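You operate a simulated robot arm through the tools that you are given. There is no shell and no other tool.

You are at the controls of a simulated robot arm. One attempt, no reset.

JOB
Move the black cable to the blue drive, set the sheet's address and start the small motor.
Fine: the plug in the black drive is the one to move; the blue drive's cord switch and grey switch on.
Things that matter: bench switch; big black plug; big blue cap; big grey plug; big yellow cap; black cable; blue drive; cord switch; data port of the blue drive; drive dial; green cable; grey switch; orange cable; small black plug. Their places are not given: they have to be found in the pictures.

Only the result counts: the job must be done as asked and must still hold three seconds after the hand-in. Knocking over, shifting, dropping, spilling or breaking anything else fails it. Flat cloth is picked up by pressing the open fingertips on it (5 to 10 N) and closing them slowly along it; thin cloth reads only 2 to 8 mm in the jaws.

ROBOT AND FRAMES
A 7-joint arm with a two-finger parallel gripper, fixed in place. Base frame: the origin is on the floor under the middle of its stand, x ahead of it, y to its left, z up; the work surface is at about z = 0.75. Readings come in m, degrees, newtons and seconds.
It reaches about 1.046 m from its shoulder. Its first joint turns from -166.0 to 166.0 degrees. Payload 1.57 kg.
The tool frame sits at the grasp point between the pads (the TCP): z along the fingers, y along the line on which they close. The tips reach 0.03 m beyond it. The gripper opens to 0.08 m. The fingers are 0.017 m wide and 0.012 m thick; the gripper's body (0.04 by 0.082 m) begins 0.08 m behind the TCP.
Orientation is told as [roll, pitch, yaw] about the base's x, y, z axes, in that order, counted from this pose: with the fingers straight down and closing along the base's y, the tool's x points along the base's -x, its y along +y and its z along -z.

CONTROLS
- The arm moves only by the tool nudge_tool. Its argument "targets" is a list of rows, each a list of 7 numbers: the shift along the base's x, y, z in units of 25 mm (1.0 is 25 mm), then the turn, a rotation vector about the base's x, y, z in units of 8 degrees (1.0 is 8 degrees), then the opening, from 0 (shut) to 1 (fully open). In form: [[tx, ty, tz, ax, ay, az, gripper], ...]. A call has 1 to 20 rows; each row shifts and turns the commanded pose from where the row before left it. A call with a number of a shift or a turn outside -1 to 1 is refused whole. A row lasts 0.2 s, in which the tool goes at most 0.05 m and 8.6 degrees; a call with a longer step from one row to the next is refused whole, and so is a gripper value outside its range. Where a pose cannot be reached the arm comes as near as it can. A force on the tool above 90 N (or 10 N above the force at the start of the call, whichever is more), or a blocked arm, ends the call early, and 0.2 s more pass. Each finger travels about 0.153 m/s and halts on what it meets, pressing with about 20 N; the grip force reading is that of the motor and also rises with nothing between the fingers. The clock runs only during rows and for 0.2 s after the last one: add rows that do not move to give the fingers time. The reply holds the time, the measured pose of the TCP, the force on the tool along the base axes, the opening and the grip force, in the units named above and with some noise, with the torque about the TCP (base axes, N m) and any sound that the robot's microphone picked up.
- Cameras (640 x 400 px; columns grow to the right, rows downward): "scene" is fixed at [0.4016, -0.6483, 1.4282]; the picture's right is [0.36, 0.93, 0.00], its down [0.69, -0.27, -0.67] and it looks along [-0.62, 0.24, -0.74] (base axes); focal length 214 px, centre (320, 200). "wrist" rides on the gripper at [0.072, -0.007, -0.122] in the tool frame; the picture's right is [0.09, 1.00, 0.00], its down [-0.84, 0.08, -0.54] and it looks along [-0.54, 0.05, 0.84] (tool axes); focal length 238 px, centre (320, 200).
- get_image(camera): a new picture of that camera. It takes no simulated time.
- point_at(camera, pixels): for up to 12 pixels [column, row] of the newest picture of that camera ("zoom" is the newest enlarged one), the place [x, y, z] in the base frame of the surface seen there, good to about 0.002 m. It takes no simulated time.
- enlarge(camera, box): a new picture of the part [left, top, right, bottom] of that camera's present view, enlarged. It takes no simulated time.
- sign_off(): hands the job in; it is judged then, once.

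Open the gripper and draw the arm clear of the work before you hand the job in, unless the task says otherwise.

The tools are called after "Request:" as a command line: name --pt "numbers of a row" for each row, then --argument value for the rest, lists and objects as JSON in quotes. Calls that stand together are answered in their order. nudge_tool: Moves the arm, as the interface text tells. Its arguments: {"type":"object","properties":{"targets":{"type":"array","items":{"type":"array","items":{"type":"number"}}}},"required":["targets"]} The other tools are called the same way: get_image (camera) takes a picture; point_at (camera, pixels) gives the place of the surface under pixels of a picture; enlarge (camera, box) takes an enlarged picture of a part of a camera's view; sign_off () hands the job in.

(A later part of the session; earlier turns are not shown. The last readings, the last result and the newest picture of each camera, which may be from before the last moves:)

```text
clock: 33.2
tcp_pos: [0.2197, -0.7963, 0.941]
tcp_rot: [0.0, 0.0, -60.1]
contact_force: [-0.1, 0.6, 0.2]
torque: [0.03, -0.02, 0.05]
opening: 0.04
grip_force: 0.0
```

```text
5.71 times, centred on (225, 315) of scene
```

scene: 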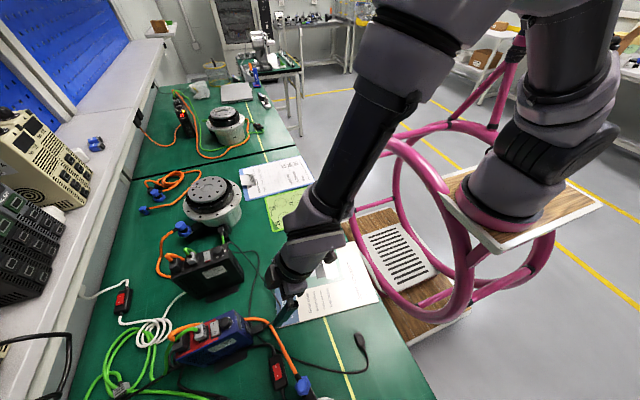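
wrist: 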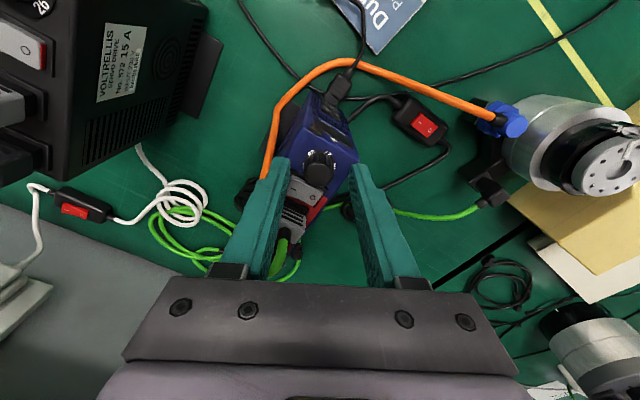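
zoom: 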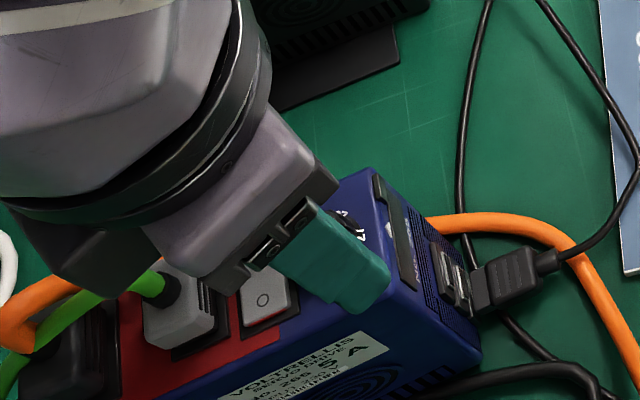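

The knob is centred between the pads. I close slowly onto it.

Request:
nudge_tool --pt "0 0 0 0 0 0 0.4" --pt "0 0 0 0 0 0 0.3" --pt "0 0 0 0 0 0 0.25" --pt "0 0 0 0 0 0 0.2" --pt "0 0 0 0 0 0 0.15"

Request:
get_image --camera "wrist"

Request:
enlarge --camera "wrist" --box '[270, 110, 370, 210]'

```text
clock: 34.4
tcp_pos: [0.2185, -0.7963, 0.9409]
tcp_rot: [0.0, 0.0, -60.1]
contact_force: [-2.7, -1.7, 0.1]
torque: [-0.04, 0.15, -0.02]
opening: 0.0194
grip_force: 20.3
```

```text
taken
```

wrist: 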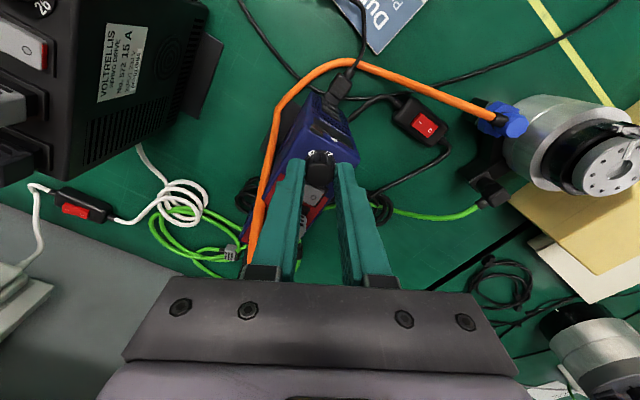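

```text
4.00 times, centred on (320, 160) of wrist
```

zoom: 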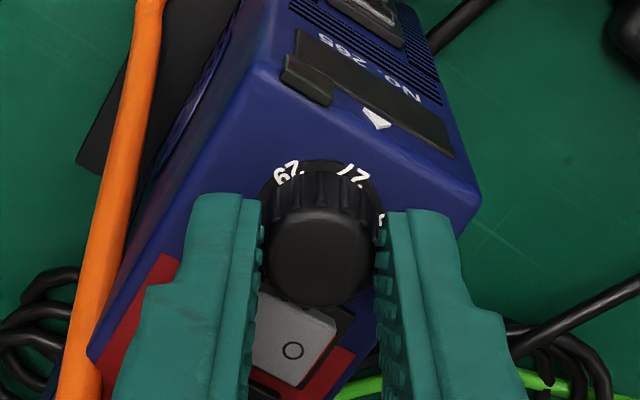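

Gripped (19.4 mm). I turn clockwise (negative about z) 32° first and check forces.

Request:
nudge_tool --pt "0 0 0 0 0 -0.5 0.1" --pt "0 0 0 0 0 -0.5 0.1" --pt "0 0 0 0 0 -0.5 0.1" --pt "0 0 0 0 0 -0.5 0.1" --pt "0 0 0 0 0 -0.5 0.1" --pt "0 0 0 0 0 -0.5 0.1" --pt "0 0 0 0 0 -0.5 0.1" --pt "0 0 0 0 0 -0.5 0.1"

Request:
get_image --camera "wrist"

Request:
enlarge --camera "wrist" --box '[270, 110, 370, 210]'

```text
clock: 36.2
tcp_pos: [0.22, -0.797, 0.9401]
tcp_rot: [0.1, -0.1, -92.1]
contact_force: [-2.4, 9.7, 11.0]
torque: [0.12, 0.08, -0.01]
opening: 0.0192
grip_force: 19.8
```

```text
taken
```

wrist: 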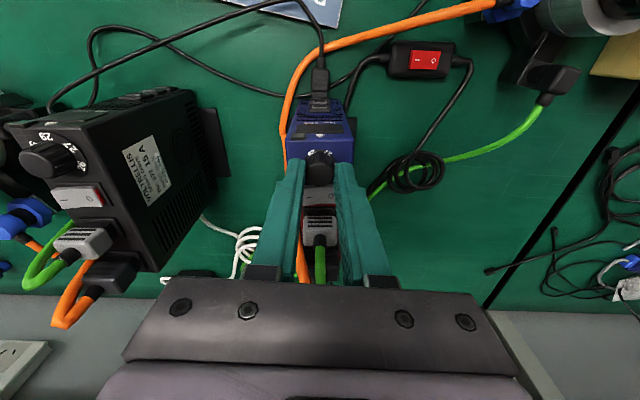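

```text
4.00 times, centred on (320, 160) of wrist
```

zoom: 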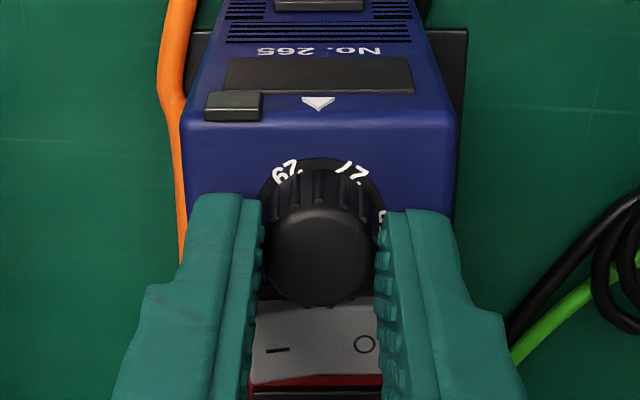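

The dial follows (27 and 29 now straddle the ▲). A reaction of 9.7 N in y and 11 N in z has built up, so I relieve it by 1 mm in +y and 0.75 mm up before continuing.

Request:
nudge_tool --pt "0 0.03 0.03 0 0 0 0.1" --pt "0 0 0 0 0 0 0.1"

```text
clock: 36.8
tcp_pos: [0.2187, -0.796, 0.9406]
tcp_rot: [0.0, 0.0, -92.0]
contact_force: [0.2, -6.3, -0.3]
torque: [-0.62, -0.04, 0.02]
opening: 0.0191
grip_force: 20.1
```

Stiffness is about 20 N/mm; I back off 0.3 mm in y and continue turning to complete the first 60°.

Request:
nudge_tool --pt "0 -0.012 0 0 0 -0.5 0.1" --pt "0 0 0 0 0 -0.5 0.1" --pt "0 0 0 0 0 -0.5 0.1" --pt "0 0 0 0 0 -0.5 0.1" --pt "0 0 0 0 0 -0.5 0.1" --pt "0 0 0 0 0 -0.5 0.1" --pt "0 0 0 0 0 -0.5 0.1" --pt "0 0 0 0 0 0 0.1"

Request:
get_image --camera "wrist"

Request:
enlarge --camera "wrist" --box '[270, 110, 370, 210]'

Request:
enlarge --camera "scene" --box '[180, 280, 270, 350]'

```text
clock: 38.6
tcp_pos: [0.2191, -0.7965, 0.9416]
tcp_rot: [0.1, 0.0, -120.1]
contact_force: [-0.8, 1.8, -0.7]
torque: [0.26, -0.1, 0.01]
opening: 0.0193
grip_force: 20.0
```

```text
taken
```

wrist: 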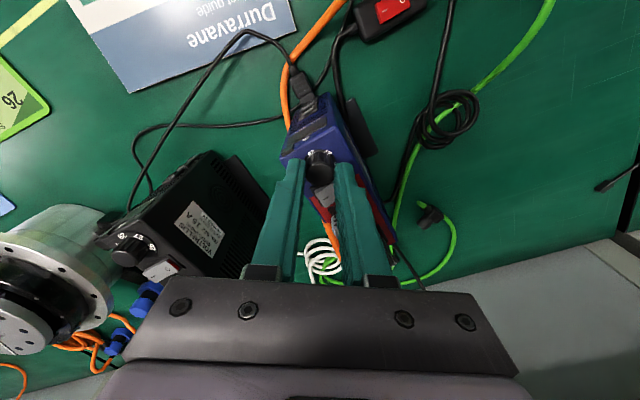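

```text
4.00 times, centred on (320, 160) of wrist
```

zoom: 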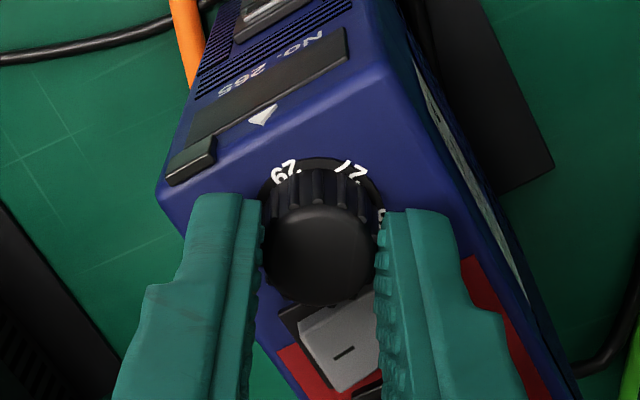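

```text
5.71 times, centred on (225, 315) of scene
```

zoom: 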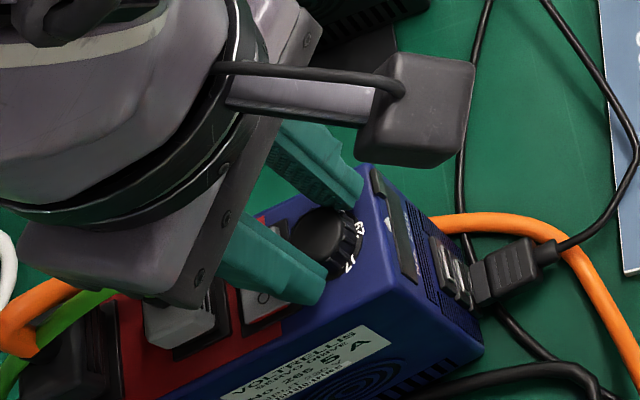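

29 is now at the ▲ and forces are near zero. I open, lift clear of the knob, turn the tool back +60°, and come down again.

Request:
nudge_tool --pt "0 0 0 0 0 0 0.3" --pt "0 0 0 0 0 0 0.5" --pt "0 0 0.4 0 0 0 0.5" --pt "0 0 0.6 0 0 0 0.5" --pt "0 0 0 0 0 0.9375 0.5" --pt "0 0 0 0 0 0.9375 0.5" --pt "0 0 0 0 0 0.9375 0.5" --pt "0 0 0 0 0 0.9375 0.5" --pt "0 0 0 0 0 0.9375 0.5" --pt "0 0 0 0 0 0.9375 0.5" --pt "0 0 0 0 0 0.9375 0.5" --pt "0 0 0 0 0 0.9375 0.5" --pt "0 0 0 0 0 0 0.5"

Request:
get_image --camera "wrist"

Request:
enlarge --camera "wrist" --box '[270, 110, 370, 210]'

```text
clock: 41.4
tcp_pos: [0.2195, -0.7943, 0.9658]
tcp_rot: [-0.1, 0.0, -60.0]
contact_force: [0.5, -0.4, 0.4]
torque: [-0.04, -0.01, -0.01]
opening: 0.0398
grip_force: 0.0
```

```text
taken
```

wrist: 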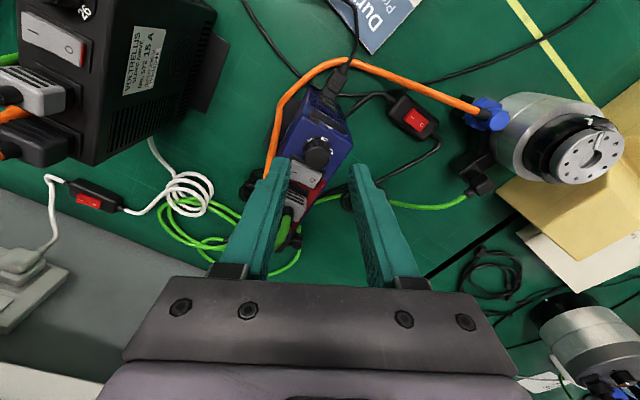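

```text
4.00 times, centred on (320, 160) of wrist
```

zoom: 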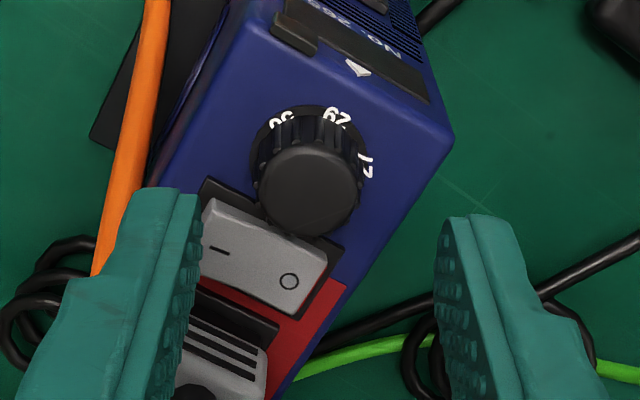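

29 stays at the ▲. I zoom to read the next number on the left, which should be 56.

Request:
enlarge --camera "wrist" --box '[305, 130, 335, 160]'

Request:
enlarge --camera "scene" --box '[205, 305, 250, 335]'

```text
13.33 times, centred on (320, 145) of wrist
```

zoom: 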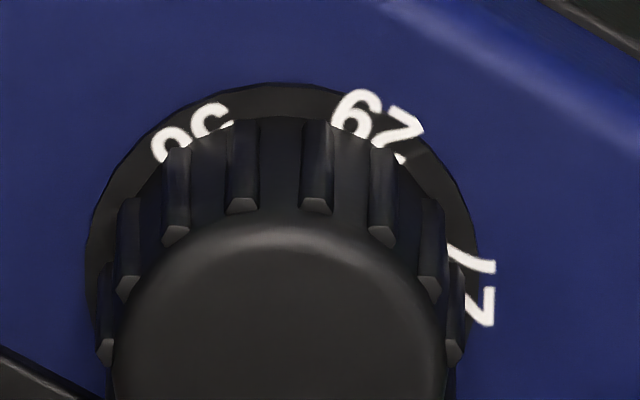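

```text
13.33 times, centred on (228, 320) of scene
```

zoom: 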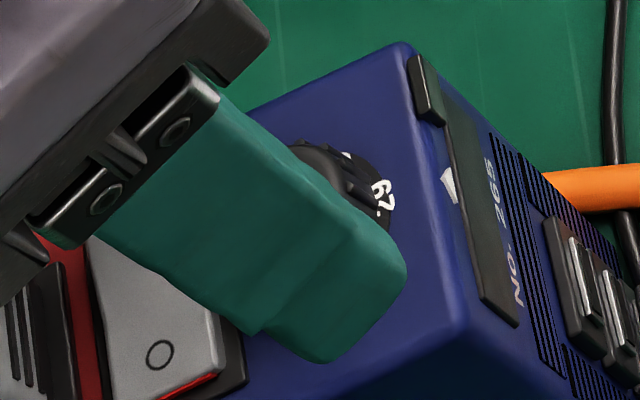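

It reads 56 next (the bottom of "5" and "6" visible). I lower, grip and turn clockwise another 60° in steps.

Request:
nudge_tool --pt "0 0 -0.5 0 0 0 0.5" --pt "0 0 -0.5 0 0 0 0.5" --pt "0 0 0 0 0 0 0.4" --pt "0 0 0 0 0 0 0.3" --pt "0 0 0 0 0 0 0.25" --pt "0 0 0 0 0 0 0.2" --pt "0 0 0 0 0 0 0.1" --pt "0 0 0 0 0 0 0.1"

Request:
get_image --camera "wrist"

Request:
enlarge --camera "wrist" --box '[270, 110, 370, 210]'

```text
clock: 43.2
tcp_pos: [0.2195, -0.7958, 0.9428]
tcp_rot: [0.1, -0.1, -60.1]
contact_force: [-4.2, -1.1, 3.3]
torque: [0.11, 0.27, -0.01]
opening: 0.0191
grip_force: 20.2
```

```text
taken
```

wrist: 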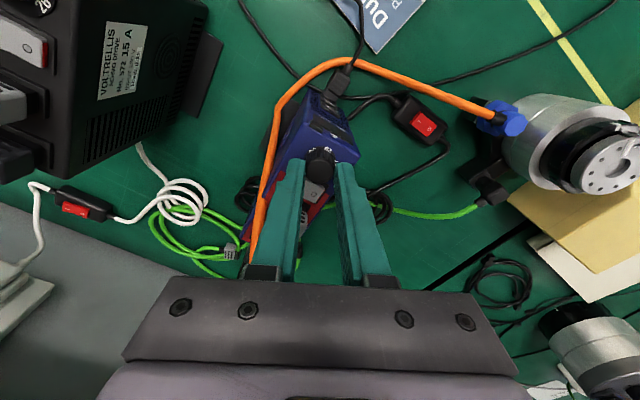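

```text
4.00 times, centred on (320, 160) of wrist
```

zoom: 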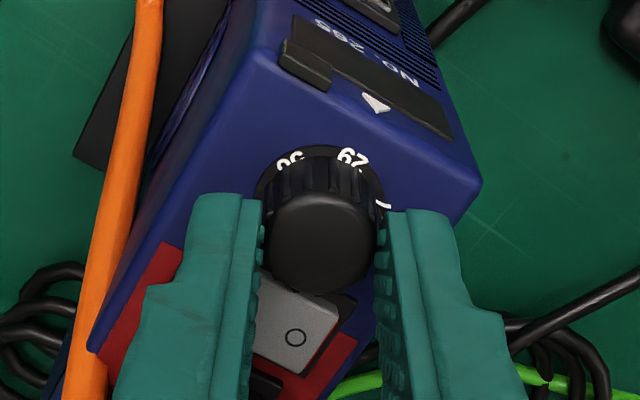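

Gripped again with small forces. I turn the remaining 60° clockwise in slow steps, first half then check.

Request:
nudge_tool --pt "-0.008 0 0.005 0 0 -0.5 0.1" --pt "0 0 0 0 0 -0.5 0.1" --pt "0 0 0 0 0 -0.5 0.1" --pt "0 0 0 0 0 -0.5 0.1" --pt "0 0 0 0 0 -0.5 0.1" --pt "0 0 0 0 0 -0.5 0.1" --pt "0 0 0 0 0 -0.5 0.1" --pt "0 0 0 0 0 -0.25 0.1"

```text
clock: 45.0
tcp_pos: [0.2197, -0.7941, 0.9426]
tcp_rot: [0.1, 0.0, -90.0]
contact_force: [-4.6, -2.9, 7.1]
torque: [-0.02, 0.2, 0.0]
opening: 0.019
grip_force: 20.2
```

Forces are moderate (≤8 N). I relieve a little in x and z and finish the second half of the turn.

Request:
nudge_tool --pt "-0.008 -0.004 0.01 0 0 -0.5 0.1" --pt "0 0 0 0 0 -0.5 0.1" --pt "0 0 0 0 0 -0.5 0.1" --pt "0 0 0 0 0 -0.5 0.1" --pt "0 0 0 0 0 -0.5 0.1" --pt "0 0 0 0 0 -0.5 0.1" --pt "0 0 0 0 0 -0.5 0.1" --pt "0 0 0 0 0 -0.25 0.1" --pt "0 0 0 0 0 0 0.1"

Request:
get_image --camera "wrist"

Request:
enlarge --camera "wrist" --box '[270, 110, 370, 210]'

```text
clock: 47.0
tcp_pos: [0.2198, -0.795, 0.9414]
tcp_rot: [0.0, 0.0, -120.1]
contact_force: [2.4, 12.0, 11.4]
torque: [0.43, -0.08, -0.03]
opening: 0.0192
grip_force: 20.7
```

```text
taken
```

wrist: 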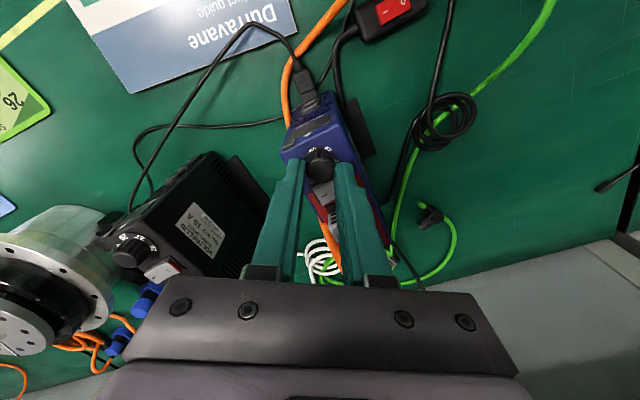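

```text
4.00 times, centred on (320, 160) of wrist
```

zoom: 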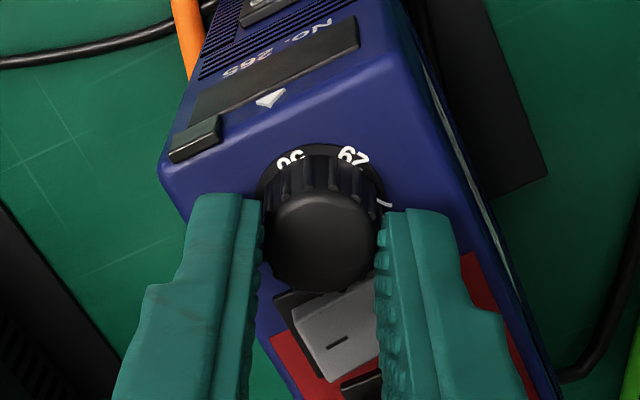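

56 is now at the ▲. I relieve the y/z load (0.5 mm), open, and lift well clear of the knob, then check the dial.

Request:
nudge_tool --pt "0 0.02 0.02 0 0 0 0.1" --pt "0 0 0 0 0 0 0.2" --pt "0 0 0 0 0 0 0.3" --pt "0 0 0 0 0 0 0.5" --pt "0 0 0.5 0 0 0 0.5" --pt "0 0 0.9 0 0 0 0.5" --pt "0 0 0.9 0 0 0.9375 0.5" --pt "0 0 0.9 0 0 0.9375 0.5" --pt "0 0 0 0 0 0.9375 0.5" --pt "0 0 0 0 0 0.9375 0.5" --pt "0 0 0 0 0 0 0.5"

Request:
get_image --camera "wrist"

Request:
enlarge --camera "wrist" --box '[285, 130, 345, 190]'

Request:
enlarge --camera "scene" --box '[160, 300, 270, 380]'

```text
clock: 49.4
tcp_pos: [0.22, -0.7947, 1.0225]
tcp_rot: [0.0, 0.0, -90.1]
contact_force: [-0.1, 0.2, 0.3]
torque: [0.02, 0.0, 0.0]
opening: 0.04
grip_force: 0.1
```

```text
taken
```

wrist: 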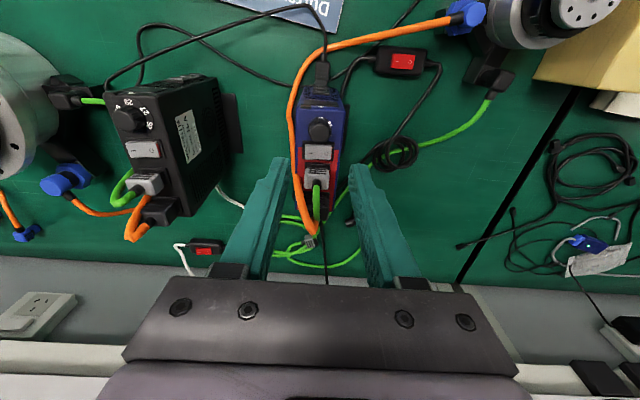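

```text
6.67 times, centred on (315, 160) of wrist
```

zoom: 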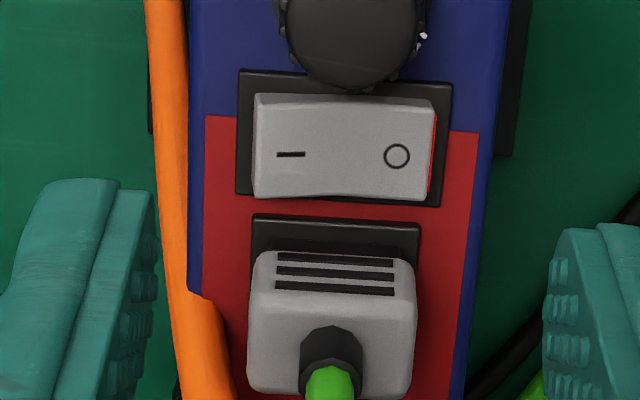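

```text
5.00 times, centred on (215, 340) of scene
```

zoom: 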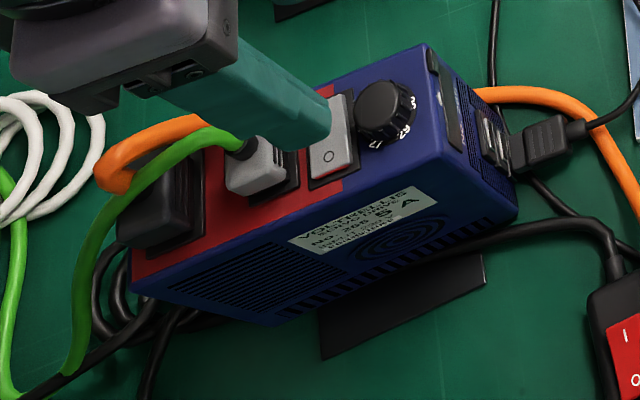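

The drive is about where it started. I zoom on the dial at (319,130) to verify the number at the ▲.

Request:
enlarge --camera "wrist" --box '[295, 95, 345, 145]'

Request:
point_at --camera "zoom" --pixels '[[320, 260], [320, 30], [200, 30], [440, 40], [320, 200]]'

Request:
enlarge --camera "scene" --box '[220, 310, 250, 335]'

```text
8.00 times, centred on (320, 120) of wrist
```

zoom: 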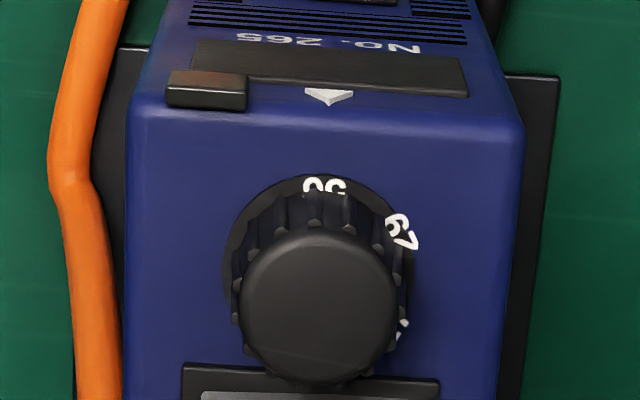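

```text
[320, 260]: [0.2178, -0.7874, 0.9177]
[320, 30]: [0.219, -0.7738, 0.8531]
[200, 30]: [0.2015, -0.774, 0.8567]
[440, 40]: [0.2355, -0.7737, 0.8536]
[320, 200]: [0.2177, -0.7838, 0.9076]
```

```text
16.00 times, centred on (235, 322) of scene
```

zoom: 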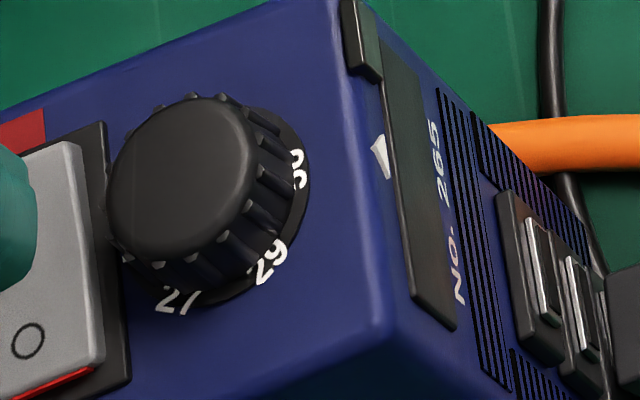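

56 is at the ▲ and the drive's front is back near y≈-0.774. Next the cord switch: I close the gripper and move above it (x≈0.303,y≈-0.732) for a measured look.

Request:
nudge_tool --pt "0.4 0.3 0 0 0 0 0" --pt "0.4 0.3 0 0 0 0 0" --pt "0.4 0.3 0 0 0 0 0" --pt "0.4 0.3 0 0 0 0 0" --pt "0.4 0.3 0 0 0 0 0" --pt "0.4 0.3 -0.5 0 0 0 0" --pt "0.4 0.3 -0.8 0 0 0 0" --pt "0.4 0.3 -0.8 0 0 0 0" --pt "0.1 0.1 -0.8 0 0 0 0" --pt "0 0 -0.8 0 0 0 0" --pt "0 0 -0.8 0 0 0 0" --pt "0 0 0 0 0 0 0"

Request:
get_image --camera "wrist"

Request:
enlarge --camera "wrist" --box '[240, 70, 400, 190]'

Request:
get_image --camera "scene"

```text
clock: 52.0
tcp_pos: [0.3016, -0.7328, 0.9107]
tcp_rot: [-0.1, -0.1, -90.0]
contact_force: [1.2, 0.1, 0.7]
torque: [-0.02, 0.03, -0.02]
opening: 0.0001
grip_force: 20.3
```

```text
taken
```

wrist: 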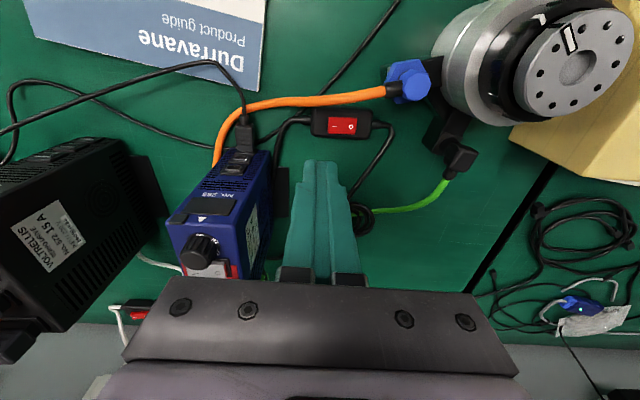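

```text
3.33 times, centred on (320, 130) of wrist
```

zoom: 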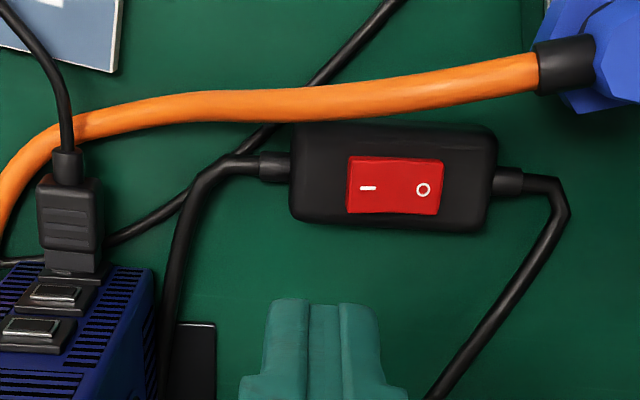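

```text
taken
```

scene: 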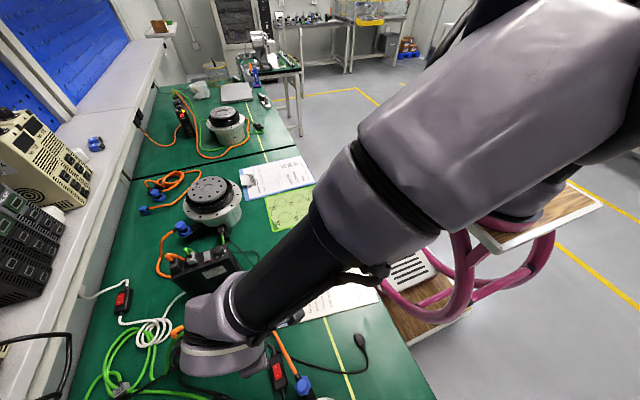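

I measure the cord-switch rocker, box and the orange cable here.

Request:
point_at --camera "zoom" --pixels '[[355, 170], [355, 205], [375, 185], [398, 185], [430, 170], [430, 205], [320, 180], [470, 190], [330, 92], [330, 113], [300, 110], [420, 90]]'

Request:
enlarge --camera "wrist" --box '[320, 110, 370, 145]'

```text
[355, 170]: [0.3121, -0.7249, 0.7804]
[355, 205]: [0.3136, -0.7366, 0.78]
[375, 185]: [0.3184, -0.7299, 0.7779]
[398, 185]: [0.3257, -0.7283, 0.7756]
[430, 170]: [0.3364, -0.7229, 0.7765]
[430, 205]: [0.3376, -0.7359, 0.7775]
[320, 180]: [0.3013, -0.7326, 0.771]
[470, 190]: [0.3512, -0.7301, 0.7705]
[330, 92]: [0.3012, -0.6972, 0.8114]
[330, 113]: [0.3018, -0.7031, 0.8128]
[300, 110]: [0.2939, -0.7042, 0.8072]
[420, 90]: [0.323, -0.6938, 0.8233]
```

```text
11.43 times, centred on (345, 128) of wrist
```

zoom: 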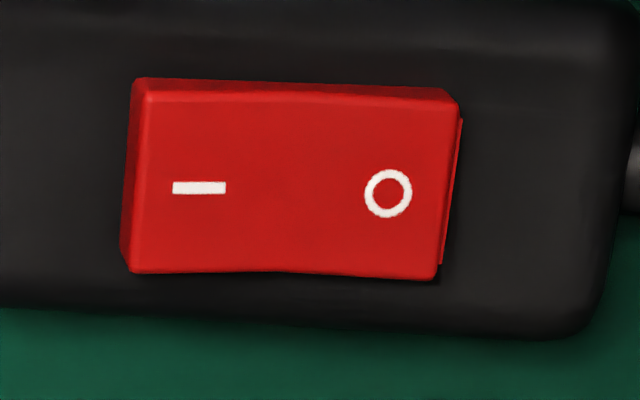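

I-end top is z≈0.780 at (0.3125,-0.7308); the orange cable is 2 cm away at y≈-0.70. I lower the closed fingertips to just above the I end.

Request:
nudge_tool --pt "0.11 0.08 -0.8 0 0 0 0" --pt "0 0 -0.8 0 0 0 0" --pt "0 0 -0.8 0 0 0 0" --pt "0 0 -0.7 0 0 0 0" --pt "0 0 -0.5 0 0 0 0" --pt "0 0 -0.2 0 0 0 0" --pt "0 0 0 0 0 0 0"

Request:
get_image --camera "wrist"

Request:
enlarge --camera "wrist" --box '[260, 110, 380, 210]'

Request:
enlarge --camera "scene" --box '[245, 330, 315, 400]'

```text
clock: 53.6
tcp_pos: [0.3033, -0.73, 0.8151]
tcp_rot: [0.1, 0.0, -90.1]
contact_force: [0.4, -0.6, -0.1]
torque: [0.0, 0.01, -0.02]
opening: 0.0
grip_force: 19.9
```

```text
taken
```

wrist: 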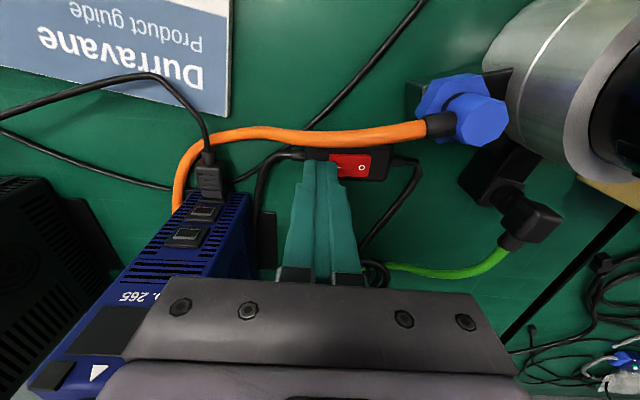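

```text
4.00 times, centred on (320, 160) of wrist
```

zoom: 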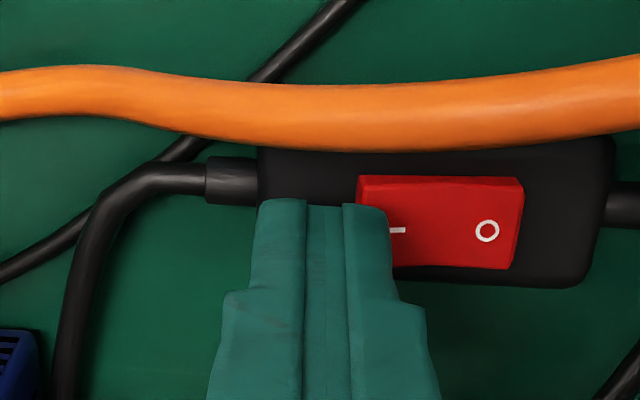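

```text
5.71 times, centred on (280, 365) of scene
```

zoom: 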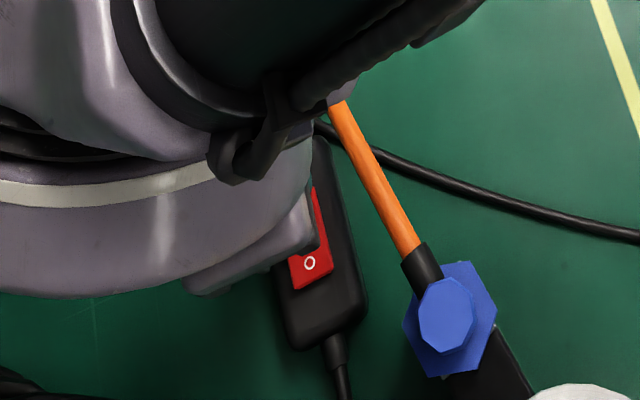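

Fingertip edge covers the I end only. I press down in 2 mm steps.

Request:
nudge_tool --pt "0 0 -0.1 0 0 0 0" --pt "0 0 -0.08 0 0 0 0" --pt "0 0 -0.08 0 0 0 0" --pt "0 0 0 0 0 0 0"

Request:
enlarge --camera "wrist" --box '[260, 110, 380, 210]'

```text
clock: 54.6
tcp_pos: [0.303, -0.7313, 0.8083]
tcp_rot: [0.0, -0.1, -90.1]
contact_force: [0.0, -1.0, 0.9]
torque: [0.0, 0.02, -0.02]
opening: 0.0001
grip_force: 20.2
```

```text
4.00 times, centred on (320, 160) of wrist
```

zoom: 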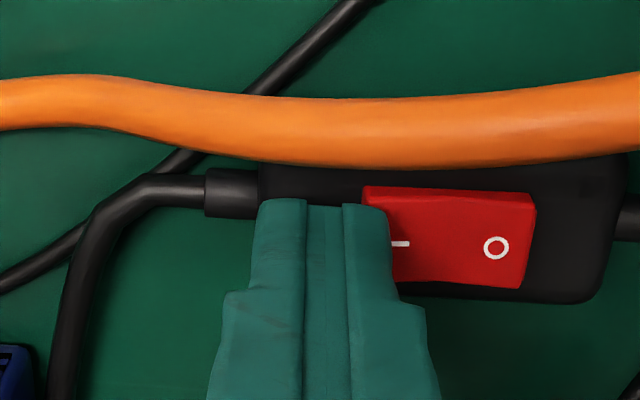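

No contact yet at tip z≈0.778. I press 4 mm further.

Request:
nudge_tool --pt "0 0 -0.06 0 0 0 0" --pt "0 0 -0.06 0 0 0 0" --pt "0 0 -0.04 0 0 0 0" --pt "0 0 0 0 0 0 0"

Request:
enlarge --camera "wrist" --box '[260, 110, 380, 210]'

```text
clock: 55.6
tcp_pos: [0.3052, -0.7313, 0.8058]
tcp_rot: [0.0, -0.1, -90.0]
contact_force: [-0.7, 0.1, 5.8]
torque: [0.0, -0.08, 0.0]
opening: 0.0
grip_force: 19.7
```

```text
4.00 times, centred on (320, 160) of wrist
```

zoom: 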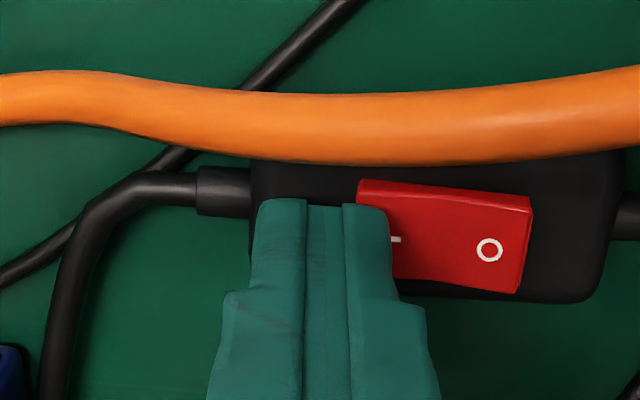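

Contact with 5.8 N. I press a bit more.

Request:
nudge_tool --pt "0 0 -0.04 0 0 0 0" --pt "0 0 -0.04 0 0 0 0" --pt "0 0 0 0 0 0 0"

Request:
enlarge --camera "wrist" --box '[260, 110, 380, 210]'

```text
clock: 56.4
tcp_pos: [0.3051, -0.7316, 0.8063]
tcp_rot: [0.0, -0.4, -89.9]
contact_force: [1.2, -1.5, 31.2]
torque: [-0.05, -0.36, -0.01]
opening: 0.0002
grip_force: 19.9
```

```text
4.00 times, centred on (320, 160) of wrist
```

zoom: 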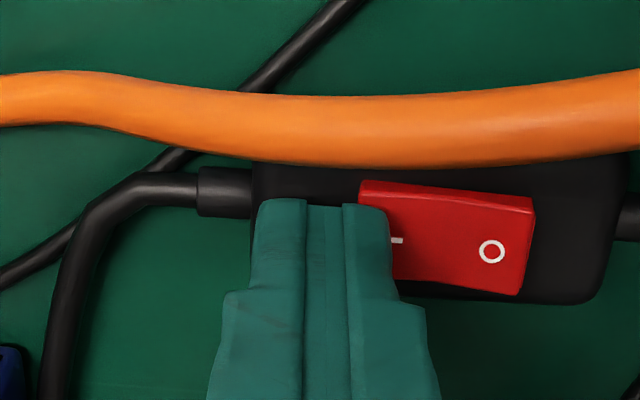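

The force jumped to 31 N – the rocker is at its stop. I lift off and look at the rocker.

Request:
nudge_tool --pt "0 0 0.1 0 0 0 0" --pt "0 0 0.4 0 0 0 0" --pt "0 0 0.8 0 0 0 0" --pt "0 0 0.9 0 0 0 0" --pt "0 0 0.9 0 0 0 0" --pt "0 0 0.9 0 0 0 0" --pt "0 0 0 0 0 0 0"

Request:
get_image --camera "wrist"

Request:
enlarge --camera "wrist" --box '[320, 105, 370, 140]'

Request:
point_at --camera "zoom" --pixels '[[160, 130], [160, 230], [200, 190], [290, 190], [420, 150], [420, 250], [380, 200], [40, 200], [560, 200]]'

Request:
get_image --camera "scene"

```text
clock: 58.0
tcp_pos: [0.3043, -0.7311, 0.9015]
tcp_rot: [0.0, 0.0, -90.1]
contact_force: [0.1, -0.3, 0.1]
torque: [0.0, 0.0, -0.01]
opening: 0.0
grip_force: 19.2
```

```text
taken
```

wrist: 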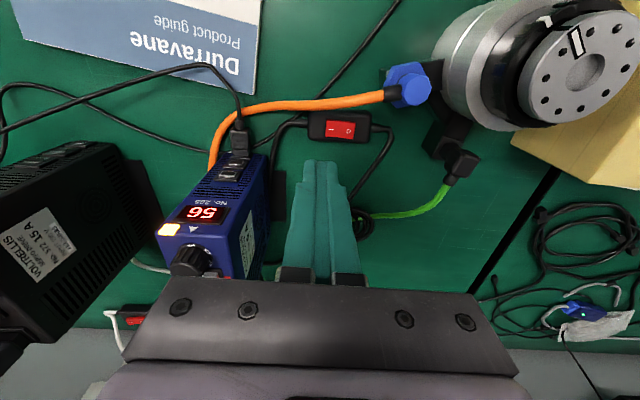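

```text
11.43 times, centred on (345, 122) of wrist
```

zoom: 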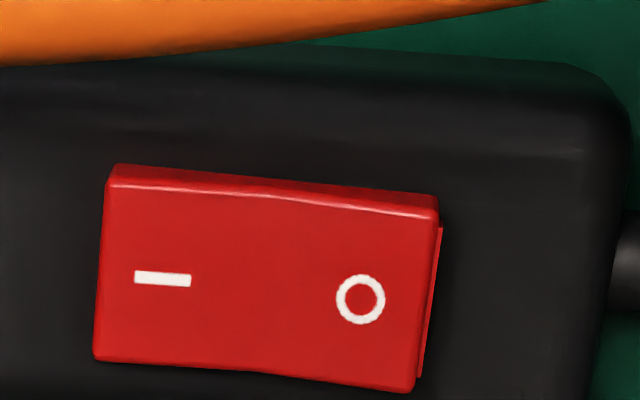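

```text
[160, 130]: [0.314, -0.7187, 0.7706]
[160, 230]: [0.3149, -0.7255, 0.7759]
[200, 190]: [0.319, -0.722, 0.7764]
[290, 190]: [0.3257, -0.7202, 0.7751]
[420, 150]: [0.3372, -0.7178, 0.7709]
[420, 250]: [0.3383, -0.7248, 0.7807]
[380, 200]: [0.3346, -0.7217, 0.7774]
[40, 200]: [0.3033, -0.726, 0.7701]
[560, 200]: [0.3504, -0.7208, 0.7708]
```

```text
taken
```

scene: 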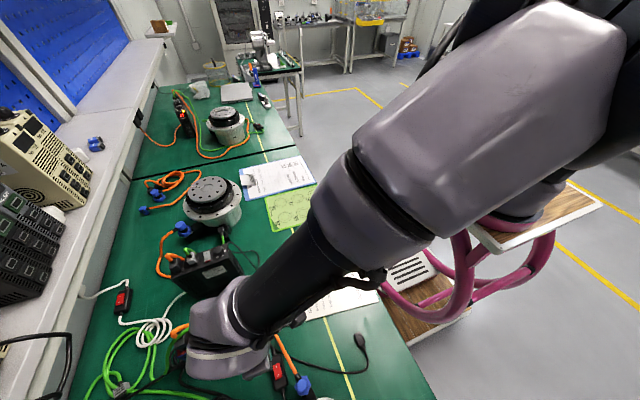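

The display lights up with "56" and the lamp is amber – cord switch is on, address right. Now to the grey switch: I rise and go back above the drive for measurements.

Request:
nudge_tool --pt "0 0 1 0 0 0 0.3" --pt "0 0 1 0 0 0 0.5" --pt "0 0 1 0 0 0 0.5" --pt "-0.3 -0.2 1 0 0 0 0.5" --pt "-0.5 -0.35 0.9 0 0 0 0.5" --pt "-0.5 -0.35 0 0 0 0 0.5" --pt "-0.5 -0.35 0 0 0 0 0.5" --pt "-0.5 -0.35 0 0 0 0 0.5" --pt "-0.5 -0.35 0 0 0 0 0.5" --pt "-0.5 -0.35 0 0 0 0 0.5" --pt "0 -0.2 0 0 0 0 0.5" --pt "0 0 0 0 0 0 0.5"

Request:
get_image --camera "wrist"

Request:
enlarge --camera "wrist" --box '[280, 100, 360, 200]'

Request:
enlarge --camera "scene" --box '[160, 290, 270, 370]'

```text
clock: 60.6
tcp_pos: [0.224, -0.7925, 1.0255]
tcp_rot: [-0.1, 0.0, -90.0]
contact_force: [0.8, -0.2, 0.5]
torque: [0.02, -0.01, 0.01]
opening: 0.0401
grip_force: 0.1
```

```text
taken
```

wrist: 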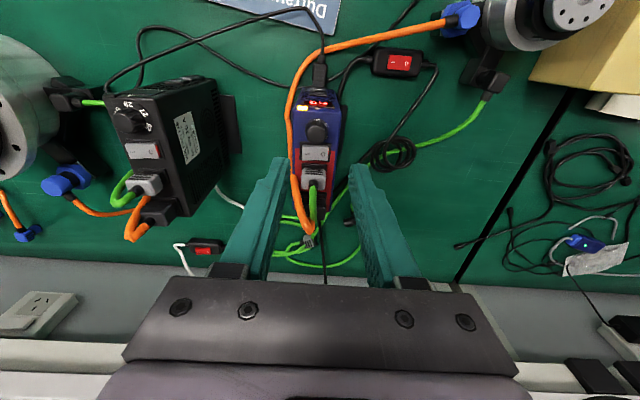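

```text
4.00 times, centred on (320, 150) of wrist
```

zoom: 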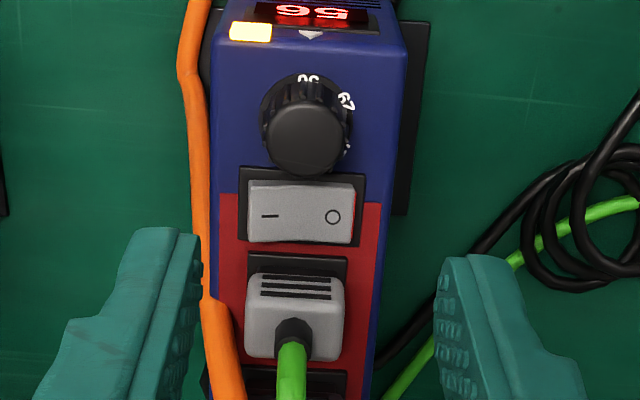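

```text
5.00 times, centred on (215, 330) of scene
```

zoom: 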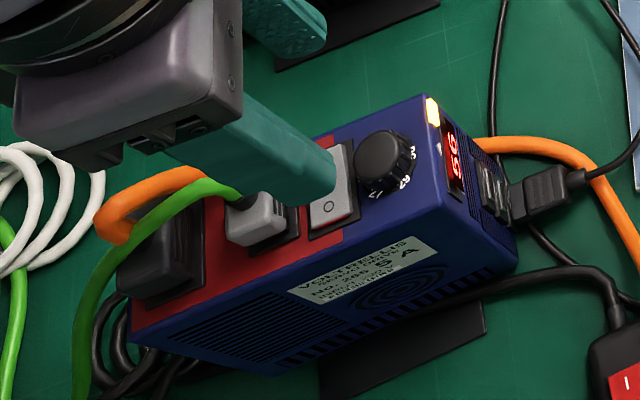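

Display shows 56 with an amber lamp. I measure the grey rocker, knob edge, grey-plug edge and orange cable positions now.

Request:
point_at --camera "zoom" --pixels '[[255, 195], [255, 230], [270, 215], [300, 212], [345, 200], [345, 235], [300, 185], [300, 237], [300, 285], [255, 290], [205, 240], [205, 290]]'

Request:
enlarge --camera "wrist" --box '[295, 135, 340, 185]'

Request:
point_at --camera "zoom" --pixels '[[200, 130], [200, 200], [230, 165], [290, 165], [380, 140], [380, 210], [290, 60], [290, 110], [290, 270], [220, 280], [290, 310], [360, 290]]'

```text
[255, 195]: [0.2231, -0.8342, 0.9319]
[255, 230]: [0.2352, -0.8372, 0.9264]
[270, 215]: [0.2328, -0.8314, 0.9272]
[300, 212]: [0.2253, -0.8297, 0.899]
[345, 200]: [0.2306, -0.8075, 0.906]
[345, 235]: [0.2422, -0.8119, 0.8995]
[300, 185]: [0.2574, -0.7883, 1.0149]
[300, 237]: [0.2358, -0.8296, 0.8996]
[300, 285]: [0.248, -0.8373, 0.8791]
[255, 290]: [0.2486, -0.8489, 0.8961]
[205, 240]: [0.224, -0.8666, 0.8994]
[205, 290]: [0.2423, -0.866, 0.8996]
```

```text
8.00 times, centred on (318, 160) of wrist
```

zoom: 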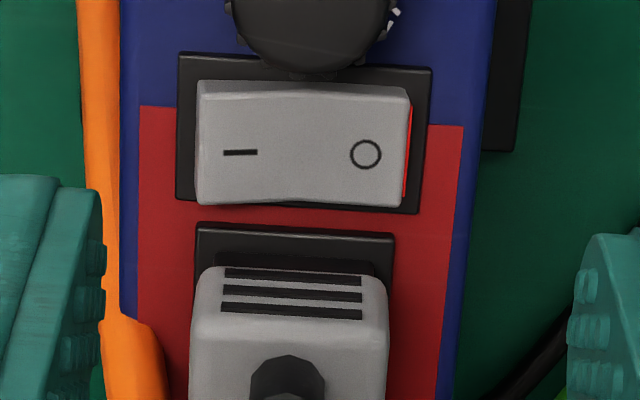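

```text
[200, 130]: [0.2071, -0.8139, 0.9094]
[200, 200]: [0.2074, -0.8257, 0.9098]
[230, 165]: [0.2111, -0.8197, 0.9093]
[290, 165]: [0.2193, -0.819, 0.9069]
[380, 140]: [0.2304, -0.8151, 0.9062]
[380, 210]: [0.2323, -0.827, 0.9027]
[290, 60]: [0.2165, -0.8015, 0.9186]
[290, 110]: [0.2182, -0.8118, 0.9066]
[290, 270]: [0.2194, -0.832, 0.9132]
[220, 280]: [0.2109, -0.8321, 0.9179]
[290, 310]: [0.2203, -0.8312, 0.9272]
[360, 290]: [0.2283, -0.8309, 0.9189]
```

Rocker I end: x≈0.2065–0.212, y -0.811…-0.826, z≈0.9095; knob edge y≈-0.805 and grey plug face y≈-0.8315 leave room for the 17 mm fingers at y≈-0.8185. I check the orange cable's height beside the drive there.

Request:
enlarge --camera "wrist" --box '[280, 130, 340, 200]'

Request:
point_at --camera "zoom" --pixels '[[205, 100], [210, 150], [213, 200], [218, 250], [225, 285], [235, 310], [245, 340], [258, 375], [205, 60], [225, 150], [228, 220], [240, 290]]'

```text
5.71 times, centred on (310, 165) of wrist
```

zoom: 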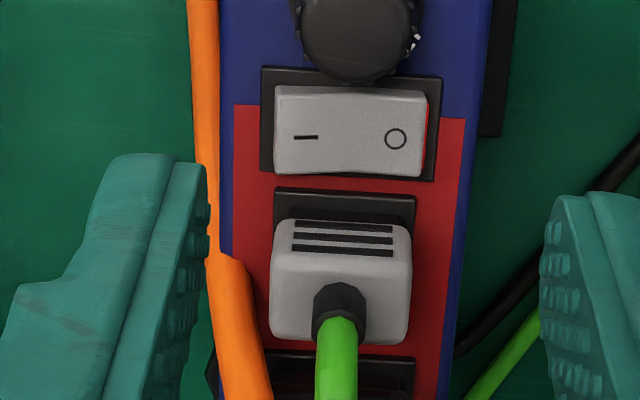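

```text
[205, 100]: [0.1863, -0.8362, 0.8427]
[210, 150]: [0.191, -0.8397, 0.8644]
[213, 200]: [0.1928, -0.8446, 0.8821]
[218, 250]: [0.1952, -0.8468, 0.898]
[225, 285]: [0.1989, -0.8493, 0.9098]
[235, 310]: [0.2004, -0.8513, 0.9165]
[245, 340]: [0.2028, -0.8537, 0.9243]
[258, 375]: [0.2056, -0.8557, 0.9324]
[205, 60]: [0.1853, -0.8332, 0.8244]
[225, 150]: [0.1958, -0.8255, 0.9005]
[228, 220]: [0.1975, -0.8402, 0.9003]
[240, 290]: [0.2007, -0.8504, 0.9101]
```

The orange cable is no nearer than y≈-0.842 at that height. I close the fingers and go down to just above the grey switch's I end.

Request:
nudge_tool --pt "-0.35 -0.494 0 0 0 0 0.2" --pt "-0.35 -0.494 0 0 0 0 0" --pt "0 0 0 0 0 0 0" --pt "0 0 -0.7 0 0 0 0" --pt "0 0 -0.7 0 0 0 0" --pt "0 0 -0.7 0 0 0 0" --pt "0 0 -0.6 0 0 0 0" --pt "0 0 -0.4 0 0 0 0" --pt "0 0 0 0 0 0 0"

Request:
get_image --camera "wrist"

Request:
enlarge --camera "wrist" --box '[270, 120, 370, 220]'

Request:
enlarge --camera "scene" --box '[170, 290, 260, 360]'

```text
clock: 62.6
tcp_pos: [0.2055, -0.8152, 0.9491]
tcp_rot: [0.0, -0.1, -89.9]
contact_force: [0.0, 0.9, 0.3]
torque: [-0.01, 0.0, -0.03]
opening: 0.0002
grip_force: 19.7
```

```text
taken
```

wrist: 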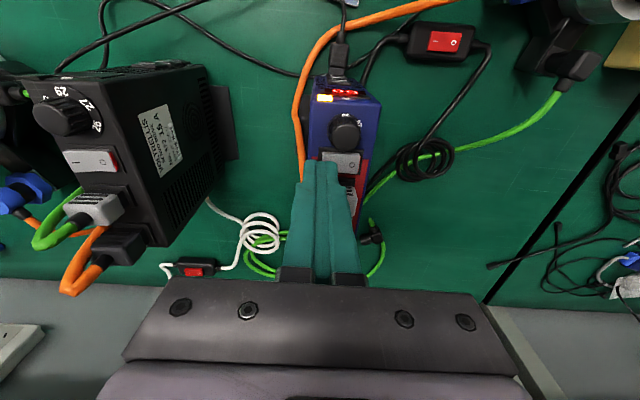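

```text
4.00 times, centred on (320, 170) of wrist
```

zoom: 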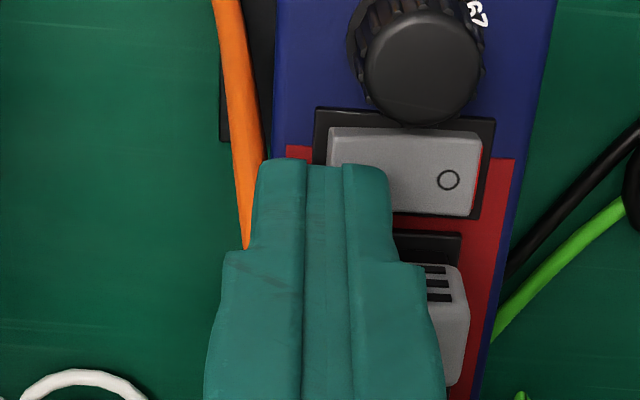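

```text
5.71 times, centred on (215, 325) of scene
```

zoom: 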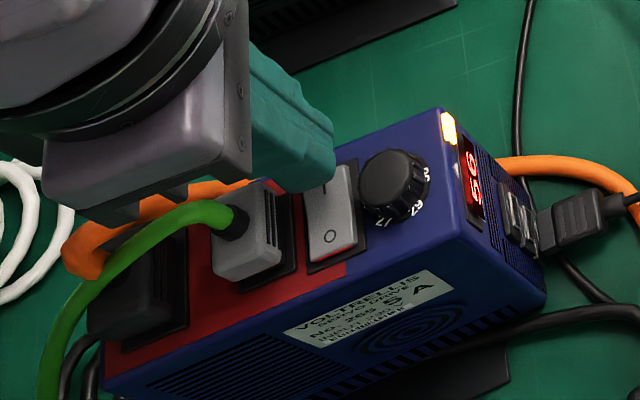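

Fingertips are right over the I half. I press down in small steps, watching force and sound.

Request:
nudge_tool --pt "0 0 -0.1 0 0 0 0" --pt "0 0 -0.1 0 0 0 0" --pt "0 0 -0.08 0 0 0 0" --pt "0 0 -0.06 0 0 0 0" --pt "0 0 -0.04 0 0 0 0" --pt "0 0 0 0 0 0 0"

Request:
enlarge --camera "wrist" --box '[270, 120, 370, 220]'

```text
clock: 64.0
tcp_pos: [0.2031, -0.8181, 0.9377]
tcp_rot: [-0.1, 0.0, -90.1]
contact_force: [-0.2, 0.6, 1.3]
torque: [-0.02, -0.02, -0.03]
opening: 0.0
grip_force: 20.1
```

```text
4.00 times, centred on (320, 170) of wrist
```

zoom: 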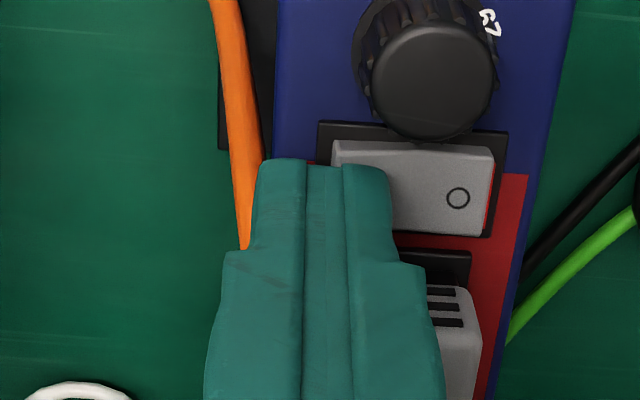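

Only light contact (1.3 N) so far; I press another 2–3 mm.

Request:
nudge_tool --pt "0 0 -0.04 0 0 0 0" --pt "0 0 -0.04 0 0 0 0" --pt "0 0 0 0 0 0 0"

Request:
enlarge --camera "wrist" --box '[270, 120, 370, 220]'

```text
clock: 64.8
tcp_pos: [0.2038, -0.8189, 0.9366]
tcp_rot: [0.1, 0.0, -90.1]
contact_force: [-1.0, -0.6, 5.0]
torque: [-0.02, -0.05, 0.01]
opening: 0.0
grip_force: 20.4
```

```text
4.00 times, centred on (320, 170) of wrist
```

zoom: 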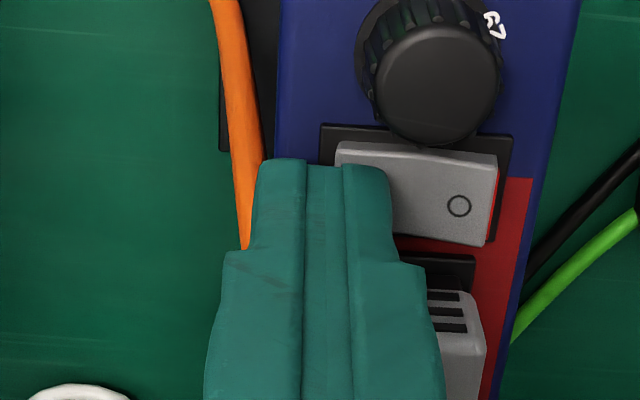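

5 N now; one more 2 mm press to the stop.

Request:
nudge_tool --pt "0 0 -0.04 0 0 0 0" --pt "0 0 -0.03 0 0 0 0" --pt "0 0 0 0 0 0 0"

Request:
get_image --camera "wrist"

Request:
enlarge --camera "wrist" --box '[270, 80, 370, 200]'

```text
clock: 65.6
tcp_pos: [0.2041, -0.8189, 0.9364]
tcp_rot: [-0.1, -0.4, -90.0]
contact_force: [-1.2, -2.0, 26.6]
torque: [-0.02, -0.22, -0.04]
opening: 0.0
grip_force: 20.1
```

```text
taken
```

wrist: 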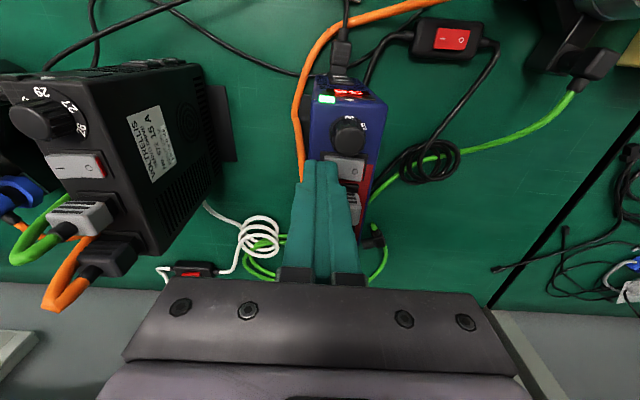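

```text
3.33 times, centred on (320, 140) of wrist
```

zoom: 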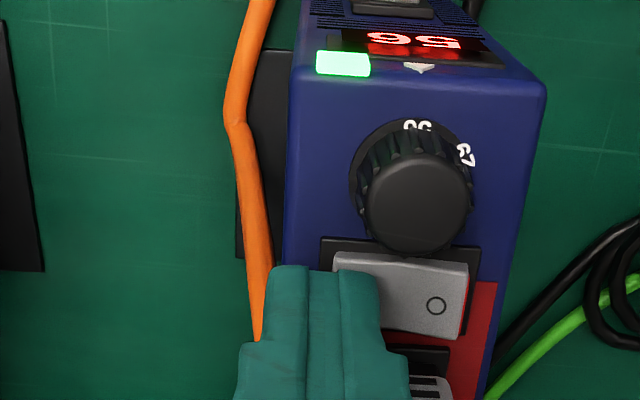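

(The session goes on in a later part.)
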